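You operate a simulated robot arm through the tools that you are given. There is no shell and no other tool. Be economical: measure what you need, move in short steps, check, and stop when the job is done.

You are at the controls of a simulated two-armed robot. One attempt, no reset.

TASK
Press the caliper zero key three times.
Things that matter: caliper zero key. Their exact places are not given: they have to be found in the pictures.

It is judged by the outcome, as a careful person would: the job done as asked, and still so three seconds after it is handed in. It fails if anything else is knocked over, pushed out of place, dropped, spilled or broken.

THE ROBOT
Two 7-joint arms with two-finger parallel grippers on one trunk, on a base that drives. Base frame: it is fixed to the floor where the robot stands at the start and does not move with it; the origin is under the middle of the robot, x ahead of it, y to its left, z up. Readings come in m, degrees, newtons and seconds.
The left shoulder is at the start at [0.07, 0.163, 1.22], the right one opposite. With the tool pointing down near the work surface each hand reaches from about 0.4 to 0.88 m from the robot's upright axis, wherever it stands, measured 20 degrees to its own side. Places, roughly: caliper zero key [0.7, 0, 0.9]. Payload 3.43 kg a hand.
The tool frame of a hand sits at the grasp point between the pads (the TCP): z along the fingers, y along the line on which they close. The tips reach 0.034 m beyond it. Largest opening 0.128 m; finger width 0.024, thickness 0.012; the body of the gripper, 0.048 by 0.13 m, starts 0.096 m behind the TCP.
Orientation is told as [roll, pitch, yaw] about the base's x, y, z axes, in that order, counted from this pose: with the fingers straight down and closing along the base's y, the tool's x points along the base's -x, its y along +y and its z along -z.

THE INTERFACE
- The arms move only by the tool apply_moves. It takes "left_deltas", "right_deltas" or both (then of equal length, played together; a hand with none holds still); each is a list of rows, each a list of 2 entries, a list of its own where there are three numbers: the shift along the base's x, y, z in cm, then the turn, a rotation vector about the base's x, y, z in degrees. In form: [[[x, y, z], [ax, ay, az]], ...]. A call has 1 to 8 rows; each row shifts and turns the commanded pose from where the row before left it. "left_claw" and "right_claw" are, for a hand that has rows, the gripper command, from -1 (shut) to 1 (fully open), values between in proportion, set as the call begins (left out, the last holds). A row lasts 0.2 s, in which the tool goes at most 0.05 m and 8.6 degrees; a call with a longer step from one row to the next is refused whole, and so is a gripper value outside its range. Where a pose cannot be reached the arm comes as near as it can. A force on the tool above 40 N (or 10 N above the force at the start of the call, whichever is more), or a blocked arm, ends the call early, and 0.2 s more pass. Each finger travels about 0.153 m/s and halts on what it meets, pressing with about 39 N; the grip force reading is that of the motor and also rises with nothing between the fingers. The clock runs only during rows and for 0.2 s after the last one: add rows that do not move to give the fingers time. The reply holds the time, the measured pose of the TCP, the force on the tool along the base axes, the opening and the grip force, in the units named above and with some noise, and new pictures: "show" is both (left out), scene, wrist or none (wrist: the cameras of the hands that moved).
- Cameras (640 x 400 px; columns grow to the right, rows downward): "scene" is now at [0.1394, -0.003, 1.4509]; the picture's right is [-0.02, -1.00, 0.00], its down [-0.57, 0.01, -0.82] and it looks along [0.82, -0.02, -0.57] (base axes); focal length 249 px, centre (320, 200). "left" rides on the left gripper at [0.076, 0.011, -0.16] in its tool frame; the picture's right is [-0.15, 0.99, 0.00], its down [-0.88, -0.13, -0.46] and it looks along [-0.45, -0.07, 0.89] (tool axes); focal length 234 px, centre (320, 200). "right" rides on the right gripper at [0.076, -0.011, -0.16] in its tool frame; the picture's right is [0.15, 0.99, 0.00], its down [-0.88, 0.13, -0.46] and it looks along [-0.45, 0.07, 0.89] (tool axes); focal length 234 px, centre (320, 200).
- slide_trunk(by): slides the trunk up (or, below 0, down) by that many m; the arms and the scene camera ride with it, the base frame stays. It gives what a move gives, with no picture.
- drive_base(legs): drives the robot by 1 to 6 legs, each [ahead, left, turn to the left] in m, m and degrees, along the robot's own axes; the way and the turn of a leg run together, so that a leg with both is an arc; at most 1.5 m and 180 degrees a leg. The arms and the cameras ride along, it lands a little off, and it stops where it bumps. It gives what a move gives, and a new picture of the scene camera.
- turn_head(pan, tilt): turns the head with the scene camera to pan (to the left, within 86 degrees either way) and tilt (down, from -29 to 69), counted from straight ahead of the robot. It gives what a move gives, and a new picture of the scene camera.
- pixel_to_xyz(camera, pixels): for up to 12 pixels [column, row] of the newest picture of that camera ("zoom" is the newest enlarged one), the place [x, y, z] in the base frame of the surface seen there, good to about 0.003 m. No time passes.
- close_up(camera, box): a new picture of the part [left, top, right, bottom] of that camera's present view, enlarged. No time passes.
- sign_off(): hands the job in; it is judged then, once.

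Go step by step. Measure first, check grasps and placings, and put right what went wrong. The budget is 80 turns and 170 pictures, counting those below and the enlarged ones. Unless the task says otherwise, let go and move clear before handing in, and close with one line.

The tools are called after "Emit:" by a JSON object that holds its "name" and its "arguments". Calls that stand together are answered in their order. apply_moves: Moves the arms, as the interface text tells. Its arguments: {"type":"object","properties":{"left_deltas":{"type":"array","items":{"type":"array"}},"left_claw":{"type":"number"},"right_deltas":{"type":"array","items":{"type":"array"}},"right_claw":{"type":"number"},"show":{"type":"string","enum":["both","scene","wrist","none"]}},"required":[]} The other tools are called the same way: slide_trunk (by) slides the trunk up or down; drive_base (legs) drives the base; turn_head (pan, tilt) turns the head that bears the scene camera; pixel_to_xyz (camera, pixels) gives the place of the surface under pixels of a picture; close_up (camera, box) takes an enlarged picture of a part of a camera's view; sign_off () hands the job in.

At the start:

```text
time_s: 0.0
left_eef_pos: [0.5518, 0.2192, 1.1918]
left_tool_rot: [0.1, 0.1, 0.0]
left_wrist_force: [-0.4, 0.0, 0.3]
left_grip_width: 0.1282
left_grasp_force: 0.0
right_eef_pos: [0.525, -0.2046, 1.2361]
right_tool_rot: [0.0, -0.1, 0.0]
right_wrist_force: [0.0, -0.2, -0.6]
right_grip_width: 0.128
right_grasp_force: 0.0
trunk travel left (down, up): [-0.7, 0.24]
robot x, y, heading: [0.0014, 0.0046, 0.0]
head pan, tilt: [-1.4, 34.6]
```

scene: 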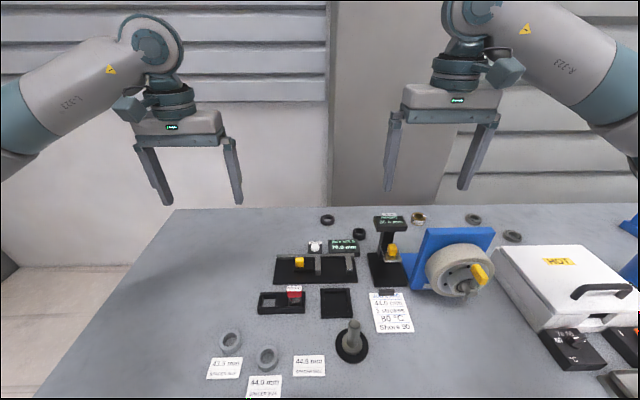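
right: 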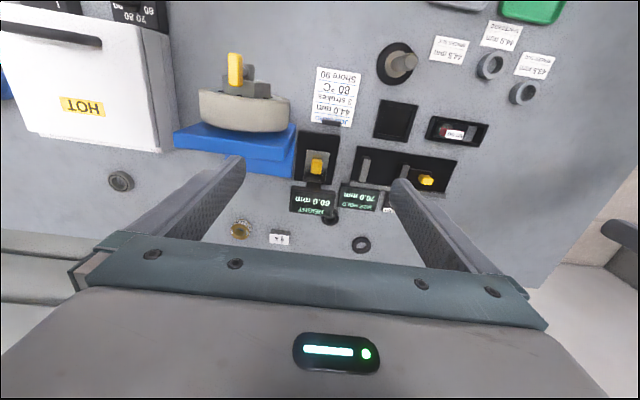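
left: 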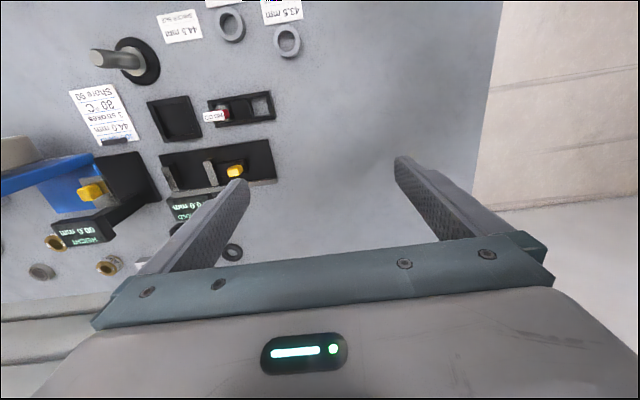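

The caliper seems to be the black device around (315,265) in the scene, with a white key near (315,246). I'll zoom in.

Emit:
{"name": "close_up", "arguments": {"camera": "scene", "box": [250, 200, 430, 312]}}

Emit:
{"name": "close_up", "arguments": {"camera": "right", "box": [270, 90, 500, 260]}}

Emit:
{"name": "close_up", "arguments": {"camera": "left", "box": [40, 80, 290, 260]}}

```text
3.56 times, centred on (340, 256) of scene
```

zoom: 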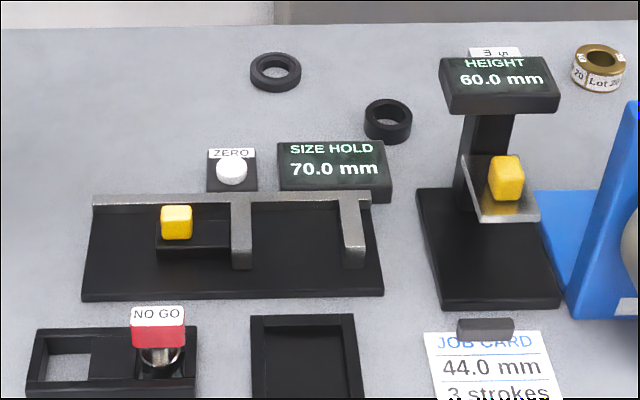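

```text
2.35 times, centred on (385, 175) of right
```

zoom: 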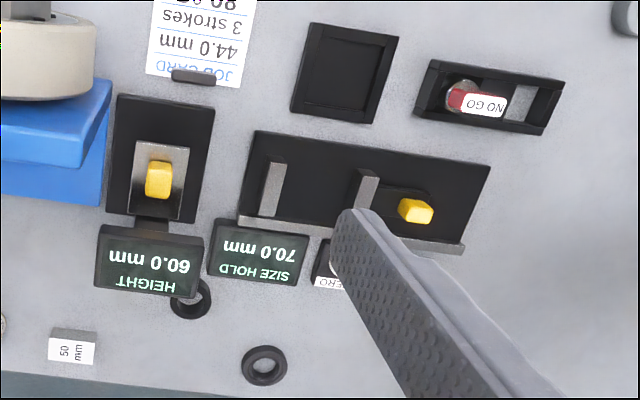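

```text
2.22 times, centred on (165, 170) of left
```

zoom: 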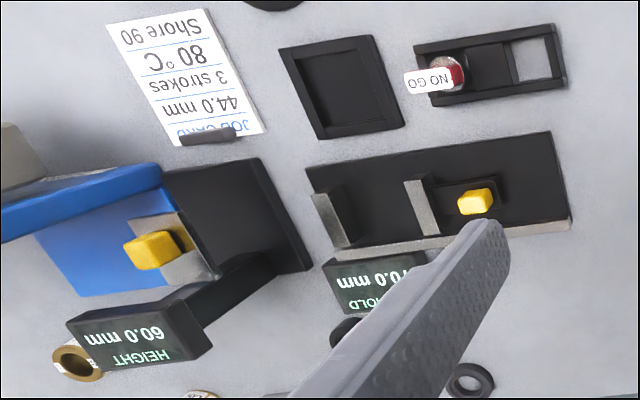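

The zero key is the white round button at about (315,248) in the scene picture. I'll measure it along with its neighbours.

Emit:
{"name": "pixel_to_xyz", "arguments": {"camera": "scene", "pixels": [[315, 248], [315, 246], [315, 251], [310, 252], [321, 252], [315, 243], [343, 247], [317, 256], [299, 261], [327, 219], [317, 267], [345, 241]]}}

```text
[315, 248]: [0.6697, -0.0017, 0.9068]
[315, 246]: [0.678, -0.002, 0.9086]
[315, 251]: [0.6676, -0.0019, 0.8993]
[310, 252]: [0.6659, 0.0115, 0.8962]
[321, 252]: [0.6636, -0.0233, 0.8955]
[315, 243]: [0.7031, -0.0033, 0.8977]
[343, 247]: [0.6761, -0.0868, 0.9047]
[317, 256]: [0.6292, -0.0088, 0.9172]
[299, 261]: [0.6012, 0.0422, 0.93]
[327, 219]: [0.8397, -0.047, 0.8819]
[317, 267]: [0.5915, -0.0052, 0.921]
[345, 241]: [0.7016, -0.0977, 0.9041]
```

The key is at about (0.675, -0.002, 0.908). I'll close the left hand and bring it above the key.

Emit:
{"name": "apply_moves", "arguments": {"left_deltas": [[[2, -3.5, 0], [0, 0, 0]], [[2, -3.5, 0], [0, 0, 0]], [[2, -3.5, -1], [0, 0, 0]], [[2, -3.5, -2], [0, 0, 0]], [[2, -3.5, -3], [0, 0, 0]], [[2, -3.5, -3], [0, 0, 0]], [[0, -1, -2], [0, 0, 0]], [[0, 0, 0], [0, 0, 0]]], "left_claw": -1}}

```text
refused: row 5 steps farther than a row can; nothing moved
```

Emit:
{"name": "apply_moves", "arguments": {"left_deltas": [[[2, -3.5, 0], [0, 0, 0]], [[2, -3.5, 0], [0, 0, 0]], [[2, -3.5, -1], [0, 0, 0]], [[2, -3.5, -2], [0, 0, 0]], [[2, -3.5, -2], [0, 0, 0]], [[2, -3.5, -2], [0, 0, 0]], [[0, -1, -4], [0, 0, 0]], [[0, 0, 0], [0, 0, 0]]], "left_claw": -1}}

```text
time_s: 1.8
left_eef_pos: [0.6716, -0.0011, 1.0814]
left_tool_rot: [0.1, -0.1, -0.1]
left_wrist_force: [-0.1, -0.2, 0.3]
left_grip_width: 0.0
left_grasp_force: 33.5
right_eef_pos: [0.5248, -0.2037, 1.2363]
right_tool_rot: [0.0, -0.1, 0.0]
right_wrist_force: [-0.5, -1.1, -0.3]
right_grip_width: 0.1279
right_grasp_force: 0.0
trunk travel left (down, up): [-0.7, 0.24]
robot x, y, heading: [0.0013, 0.0001, 0.1]
head pan, tilt: [-1.4, 34.6]
```

scene: 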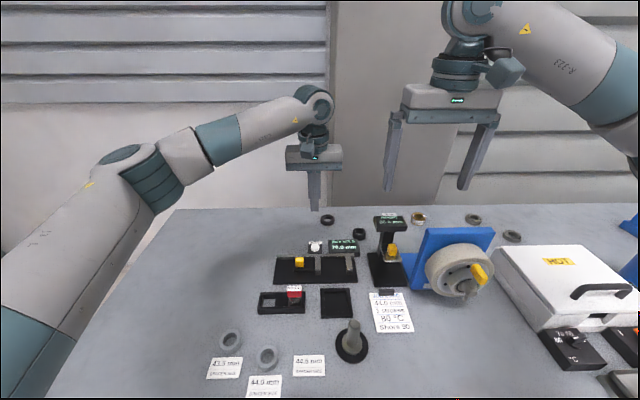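
left: 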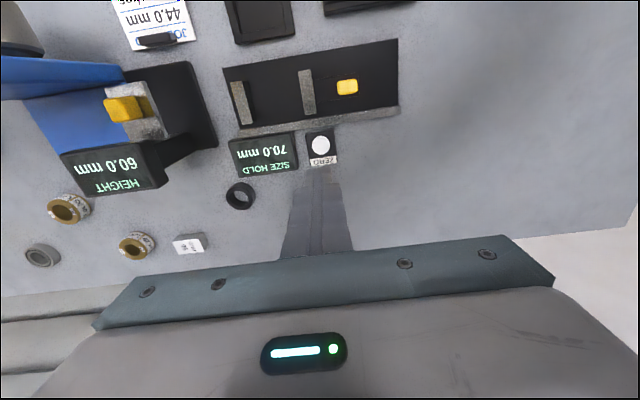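

The left hand now hovers above the key, with the key visible at (320,145) in the left picture. I'll re-measure it from here.

Emit:
{"name": "pixel_to_xyz", "arguments": {"camera": "left", "pixels": [[320, 145], [320, 140], [320, 150], [312, 145], [328, 145], [310, 155], [321, 161], [325, 121], [290, 148], [400, 160], [347, 85], [318, 172]]}}

Emit:
{"name": "close_up", "arguments": {"camera": "left", "box": [260, 80, 380, 190]}}

```text
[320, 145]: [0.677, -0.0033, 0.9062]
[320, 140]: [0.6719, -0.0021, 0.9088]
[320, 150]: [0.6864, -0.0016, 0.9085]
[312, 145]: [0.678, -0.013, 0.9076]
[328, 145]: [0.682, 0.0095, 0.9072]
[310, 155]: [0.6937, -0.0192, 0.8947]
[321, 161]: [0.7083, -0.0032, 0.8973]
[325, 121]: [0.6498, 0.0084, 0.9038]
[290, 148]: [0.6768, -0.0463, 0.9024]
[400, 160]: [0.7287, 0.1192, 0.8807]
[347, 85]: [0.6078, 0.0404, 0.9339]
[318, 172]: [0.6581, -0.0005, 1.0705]
```

```text
3.64 times, centred on (320, 135) of left
```

zoom: 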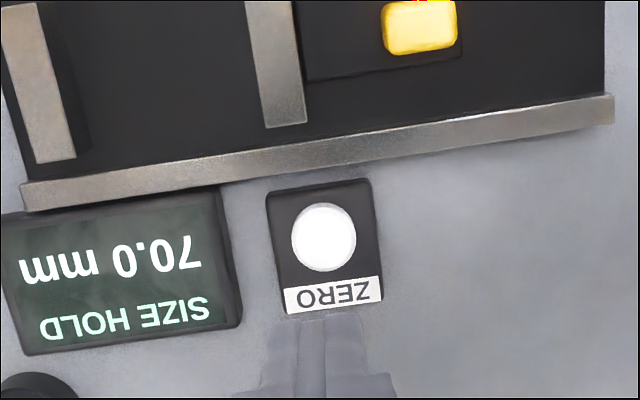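

The key centre is at about (0.678, -0.002) with its top at about z 0.908, and the closed fingertips clear its neighbours. I'll go down to about 1.2 cm above it.

Emit:
{"name": "apply_moves", "arguments": {"left_deltas": [[[0.7, 0, -3.5], [0, 0, 0]], [[0, 0, -3.5], [0, 0, 0]], [[0, 0, -3], [0, 0, 0]], [[0, 0, -1.7], [0, 0, 0]], [[0, 0, -1], [0, 0, 0]], [[0, 0, 0], [0, 0, 0]]]}}

Emit:
{"name": "close_up", "arguments": {"camera": "scene", "box": [250, 200, 410, 300]}}

```text
time_s: 3.2
left_eef_pos: [0.6778, -0.0028, 0.9558]
left_tool_rot: [0.0, 0.0, 0.0]
left_wrist_force: [0.5, -0.4, -0.3]
left_grip_width: 0.0
left_grasp_force: 33.0
right_eef_pos: [0.5255, -0.2028, 1.2348]
right_tool_rot: [0.0, 0.0, 0.0]
right_wrist_force: [0.5, 0.9, 0.1]
right_grip_width: 0.1279
right_grasp_force: 0.1
trunk travel left (down, up): [-0.7, 0.24]
robot x, y, heading: [0.0038, 0.0028, -0.2]
head pan, tilt: [-1.4, 34.6]
```

scene: 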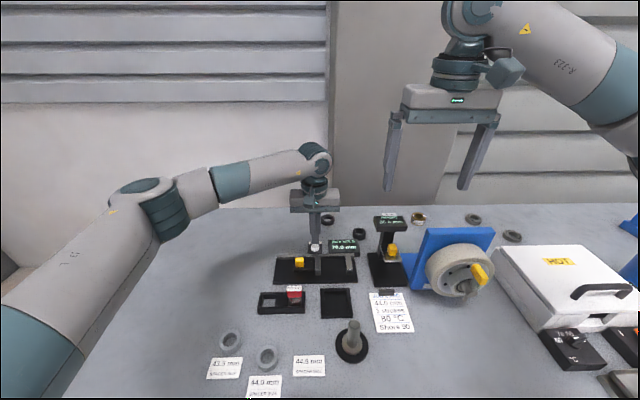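
left: 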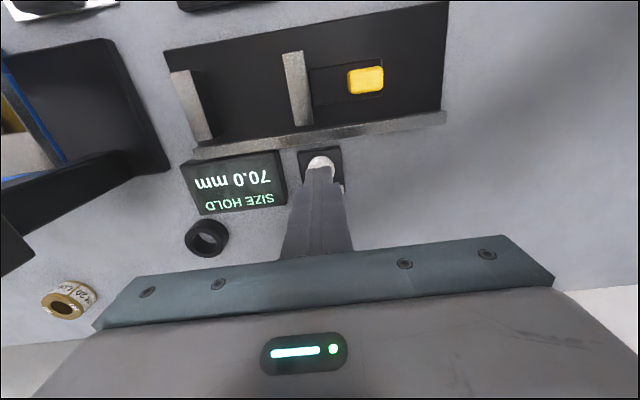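

```text
4.00 times, centred on (330, 250) of scene
```

zoom: 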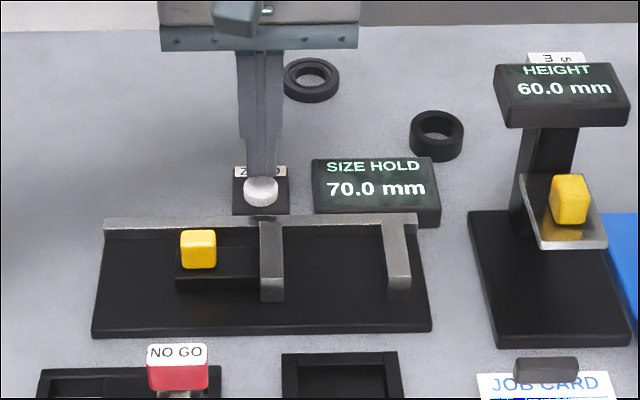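

The tip is at about (0.678, -0.003), with roughly 1.4 cm to the key top. I'll make the first press in small downward steps and watch the force.

Emit:
{"name": "apply_moves", "arguments": {"left_deltas": [[[0, 0, -0.8], [0, 0, 0]], [[0, 0, -0.3], [0, 0, 0]], [[0, 0, -0.3], [0, 0, 0]], [[0, 0, -0.2], [0, 0, 0]], [[0, 0, 0], [0, 0, 0]]], "show": "none"}}

Emit:
{"name": "close_up", "arguments": {"camera": "scene", "box": [270, 220, 370, 282]}}

```text
time_s: 4.4
left_eef_pos: [0.6791, -0.0014, 0.9392]
left_tool_rot: [0.0, 0.0, 0.0]
left_wrist_force: [0.8, -0.1, 0.3]
left_grip_width: 0.0
left_grasp_force: 32.7
right_eef_pos: [0.5256, -0.204, 1.2357]
right_tool_rot: [0.0, 0.0, 0.0]
right_wrist_force: [-0.3, -0.3, -0.9]
right_grip_width: 0.1279
right_grasp_force: 0.0
trunk travel left (down, up): [-0.7, 0.24]
robot x, y, heading: [-0.0004, -0.0005, 0.0]
head pan, tilt: [-1.4, 34.6]
```

```text
6.40 times, centred on (320, 251) of scene
```

zoom: 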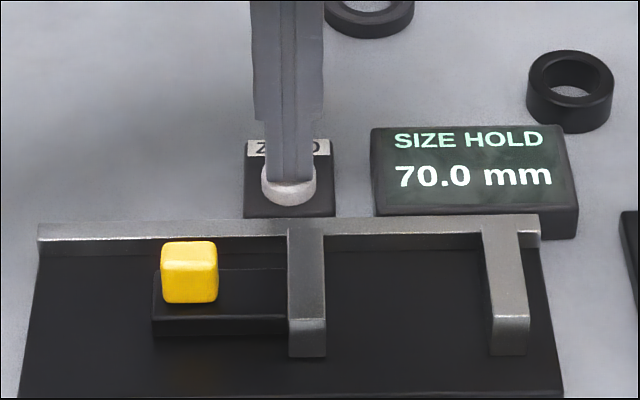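

The tip is well centred and close to touching, but there's no force yet. I'll keep going in 1.5 mm steps.

Emit:
{"name": "apply_moves", "arguments": {"left_deltas": [[[0, 0, -0.15], [0, 0, 0]], [[0, 0, -0.15], [0, 0, 0]], [[0, 0, 0], [0, 0, 0]]], "show": "none"}}

Emit:
{"name": "close_up", "arguments": {"camera": "scene", "box": [270, 220, 370, 282]}}

```text
time_s: 5.2
left_eef_pos: [0.6783, -0.0005, 0.9372]
left_tool_rot: [0.0, 0.0, 0.1]
left_wrist_force: [-0.3, 0.5, 2.9]
left_grip_width: 0.0002
left_grasp_force: 32.9
right_eef_pos: [0.5257, -0.2044, 1.2347]
right_tool_rot: [0.0, 0.0, 0.0]
right_wrist_force: [0.1, 0.3, 0.3]
right_grip_width: 0.1278
right_grasp_force: 0.0
trunk travel left (down, up): [-0.7, 0.24]
robot x, y, heading: [-0.0015, 0.0012, 0.2]
head pan, tilt: [-1.4, 34.6]
```

```text
6.40 times, centred on (320, 251) of scene
```

zoom: 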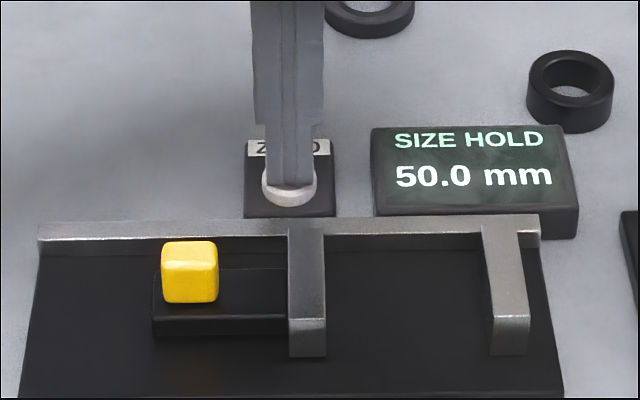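

The contact force is 2.9 N and the display changed from 70.0 to 50.0, so one press has registered. I'll release and check.

Emit:
{"name": "apply_moves", "arguments": {"left_deltas": [[[0, 0, 0.5], [0, 0, 0]], [[0, 0, 0.5], [0, 0, 0]], [[0, 0, 0], [0, 0, 0]]], "show": "none"}}

Emit:
{"name": "close_up", "arguments": {"camera": "scene", "box": [270, 220, 370, 282]}}

```text
time_s: 6.0
left_eef_pos: [0.6777, -0.0009, 0.9452]
left_tool_rot: [0.1, 0.0, 0.0]
left_wrist_force: [0.3, -0.4, 0.3]
left_grip_width: 0.0003
left_grasp_force: 32.5
right_eef_pos: [0.5266, -0.2046, 1.2342]
right_tool_rot: [0.0, 0.0, 0.0]
right_wrist_force: [-0.6, 0.1, -0.2]
right_grip_width: 0.1279
right_grasp_force: 0.0
trunk travel left (down, up): [-0.7, 0.24]
robot x, y, heading: [0.0024, -0.0005, 0.1]
head pan, tilt: [-1.4, 34.6]
```

```text
6.40 times, centred on (320, 251) of scene
```

zoom: 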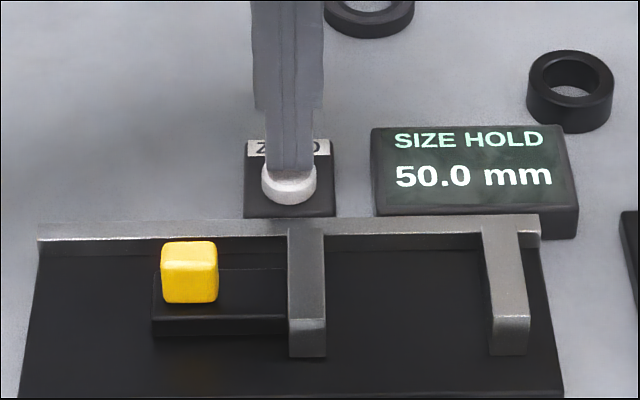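

Press one is done: the key is back up and the force has gone. The display may not change again, so press two goes to the same depth plus about 1 mm to be sure.

Emit:
{"name": "apply_moves", "arguments": {"left_deltas": [[[0, 0, -0.5], [0, 0, 0]], [[0, 0, -0.3], [0, 0, 0]], [[0, 0, -0.3], [0, 0, 0]], [[0, 0, 0], [0, 0, 0]]], "show": "none"}}

Emit:
{"name": "close_up", "arguments": {"camera": "scene", "box": [270, 220, 370, 282]}}

```text
time_s: 7.0
left_eef_pos: [0.6796, -0.0027, 0.9359]
left_tool_rot: [0.1, -0.1, 0.1]
left_wrist_force: [1.1, 0.1, 3.4]
left_grip_width: 0.0
left_grasp_force: 32.8
right_eef_pos: [0.5248, -0.2041, 1.2344]
right_tool_rot: [0.0, 0.0, 0.0]
right_wrist_force: [0.6, 0.7, 0.4]
right_grip_width: 0.1281
right_grasp_force: 0.0
trunk travel left (down, up): [-0.7, 0.24]
robot x, y, heading: [-0.0006, -0.0023, 0.3]
head pan, tilt: [-1.4, 34.6]
```

```text
6.40 times, centred on (320, 251) of scene
```

zoom: 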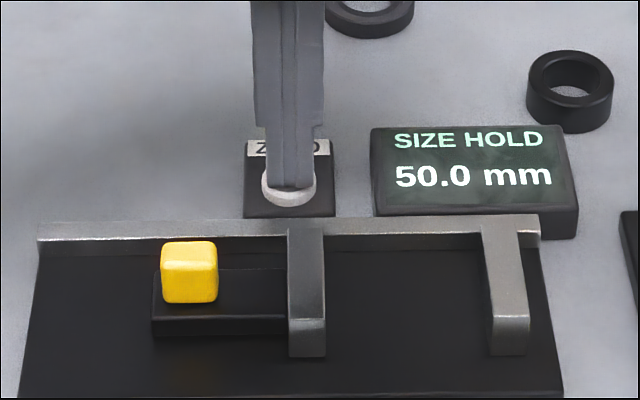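

The key is down again at 3.4 N, deeper than press one, so press two counts. I'll release fully and check before press three.

Emit:
{"name": "apply_moves", "arguments": {"left_deltas": [[[0, 0, 0.6], [0, 0, 0]], [[0, 0, 0.5], [0, 0, 0]], [[0, 0, 0], [0, 0, 0]]], "show": "none"}}

Emit:
{"name": "close_up", "arguments": {"camera": "scene", "box": [270, 220, 370, 282]}}

```text
time_s: 7.8
left_eef_pos: [0.6789, -0.001, 0.9442]
left_tool_rot: [0.0, 0.0, 0.0]
left_wrist_force: [-0.7, 0.4, -0.3]
left_grip_width: 0.0002
left_grasp_force: 33.1
right_eef_pos: [0.5253, -0.2039, 1.2341]
right_tool_rot: [0.0, -0.1, 0.1]
right_wrist_force: [0.5, -0.4, -0.3]
right_grip_width: 0.128
right_grasp_force: 0.0
trunk travel left (down, up): [-0.7, 0.24]
robot x, y, heading: [-0.0001, -0.0049, 0.1]
head pan, tilt: [-1.4, 34.6]
```

```text
6.40 times, centred on (320, 251) of scene
```

zoom: 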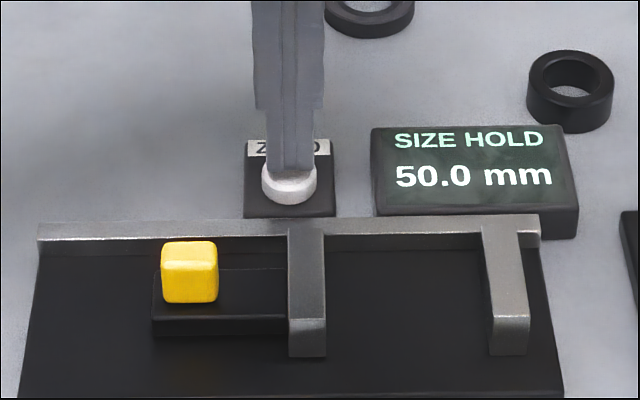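

The key has come back up and the force is about 0. Now press three, to the same depth.

Emit:
{"name": "apply_moves", "arguments": {"left_deltas": [[[0, 0, -0.5], [0, 0, 0]], [[0, 0, -0.3], [0, 0, 0]], [[0, 0, -0.3], [0, 0, 0]], [[0, 0, 0], [0, 0, 0]]], "show": "none"}}

Emit:
{"name": "close_up", "arguments": {"camera": "scene", "box": [270, 220, 370, 282]}}

```text
time_s: 8.8
left_eef_pos: [0.6786, -0.0011, 0.9349]
left_tool_rot: [-0.1, 0.0, 0.0]
left_wrist_force: [0.9, 0.7, 3.0]
left_grip_width: 0.0
left_grasp_force: 33.1
right_eef_pos: [0.5249, -0.2045, 1.2354]
right_tool_rot: [0.0, 0.0, 0.0]
right_wrist_force: [-0.6, -0.8, -0.8]
right_grip_width: 0.1279
right_grasp_force: 0.2
trunk travel left (down, up): [-0.7, 0.24]
robot x, y, heading: [-0.003, 0.0012, 0.0]
head pan, tilt: [-1.4, 34.6]
```

```text
6.40 times, centred on (320, 251) of scene
```

zoom: 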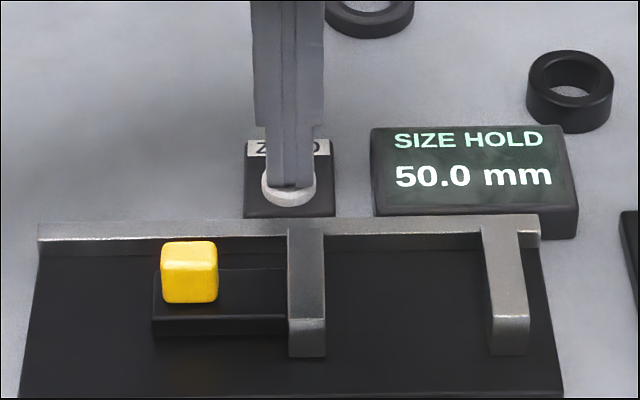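

The third press shows the key down at 3.0 N, which completes the count. I'll lift the hand well clear.

Emit:
{"name": "apply_moves", "arguments": {"left_deltas": [[[0, 0, 1], [0, 0, 0]], [[0, 0, 3], [0, 0, 0]], [[0, 0, 4], [0, 0, 0]], [[0, 0, 4], [0, 0, 0]], [[-1, 3, 3], [0, 0, 0]], [[-1, 4, 0], [0, 0, 0]], [[0, 4, 0], [0, 0, 0]], [[0, 0, 0], [0, 0, 0]]], "show": "scene"}}

Emit:
{"name": "close_up", "arguments": {"camera": "scene", "box": [250, 200, 410, 300]}}

```text
time_s: 10.6
left_eef_pos: [0.6581, 0.108, 1.0854]
left_tool_rot: [0.0, 0.0, 0.0]
left_wrist_force: [0.6, 0.1, 0.3]
left_grip_width: 0.0001
left_grasp_force: 33.2
right_eef_pos: [0.5256, -0.2049, 1.2354]
right_tool_rot: [0.2, 0.1, 0.0]
right_wrist_force: [-0.8, 1.2, 0.3]
right_grip_width: 0.1281
right_grasp_force: 0.1
trunk travel left (down, up): [-0.7, 0.24]
robot x, y, heading: [0.0011, 0.0008, 0.0]
head pan, tilt: [-1.4, 34.6]
```

scene: 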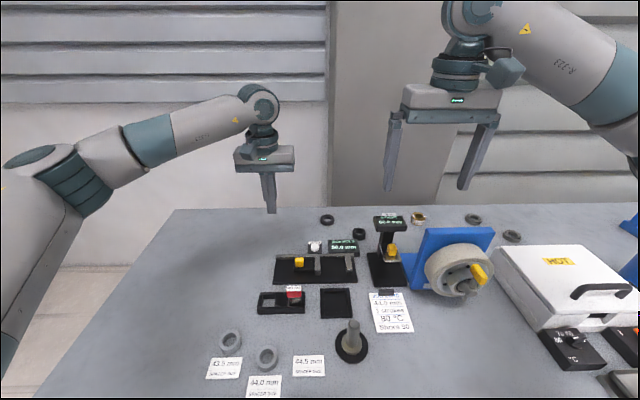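

```text
4.00 times, centred on (330, 250) of scene
```

zoom: 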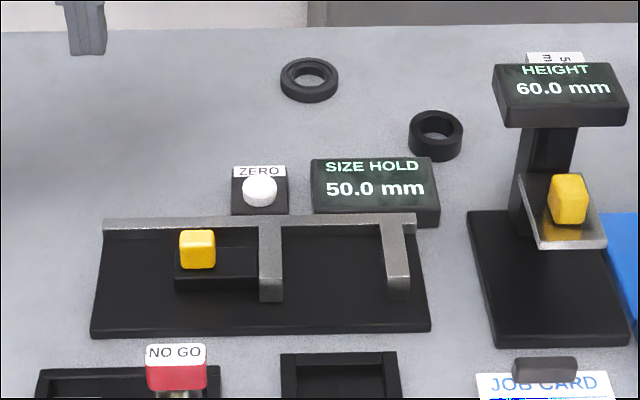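

The zero key is back up, nothing else has moved, and the hand is clear. I'm handing in.

Emit:
{"name": "sign_off", "arguments": {}}

```text
The job is handed in.
```

I pressed the caliper zero key three times, letting it come fully back up each time. The display changed only on the first press (70.0 to 50.0 mm), so I judged the second and third by the contact force (3.4 N and 3.0 N) and by seeing the key go down.
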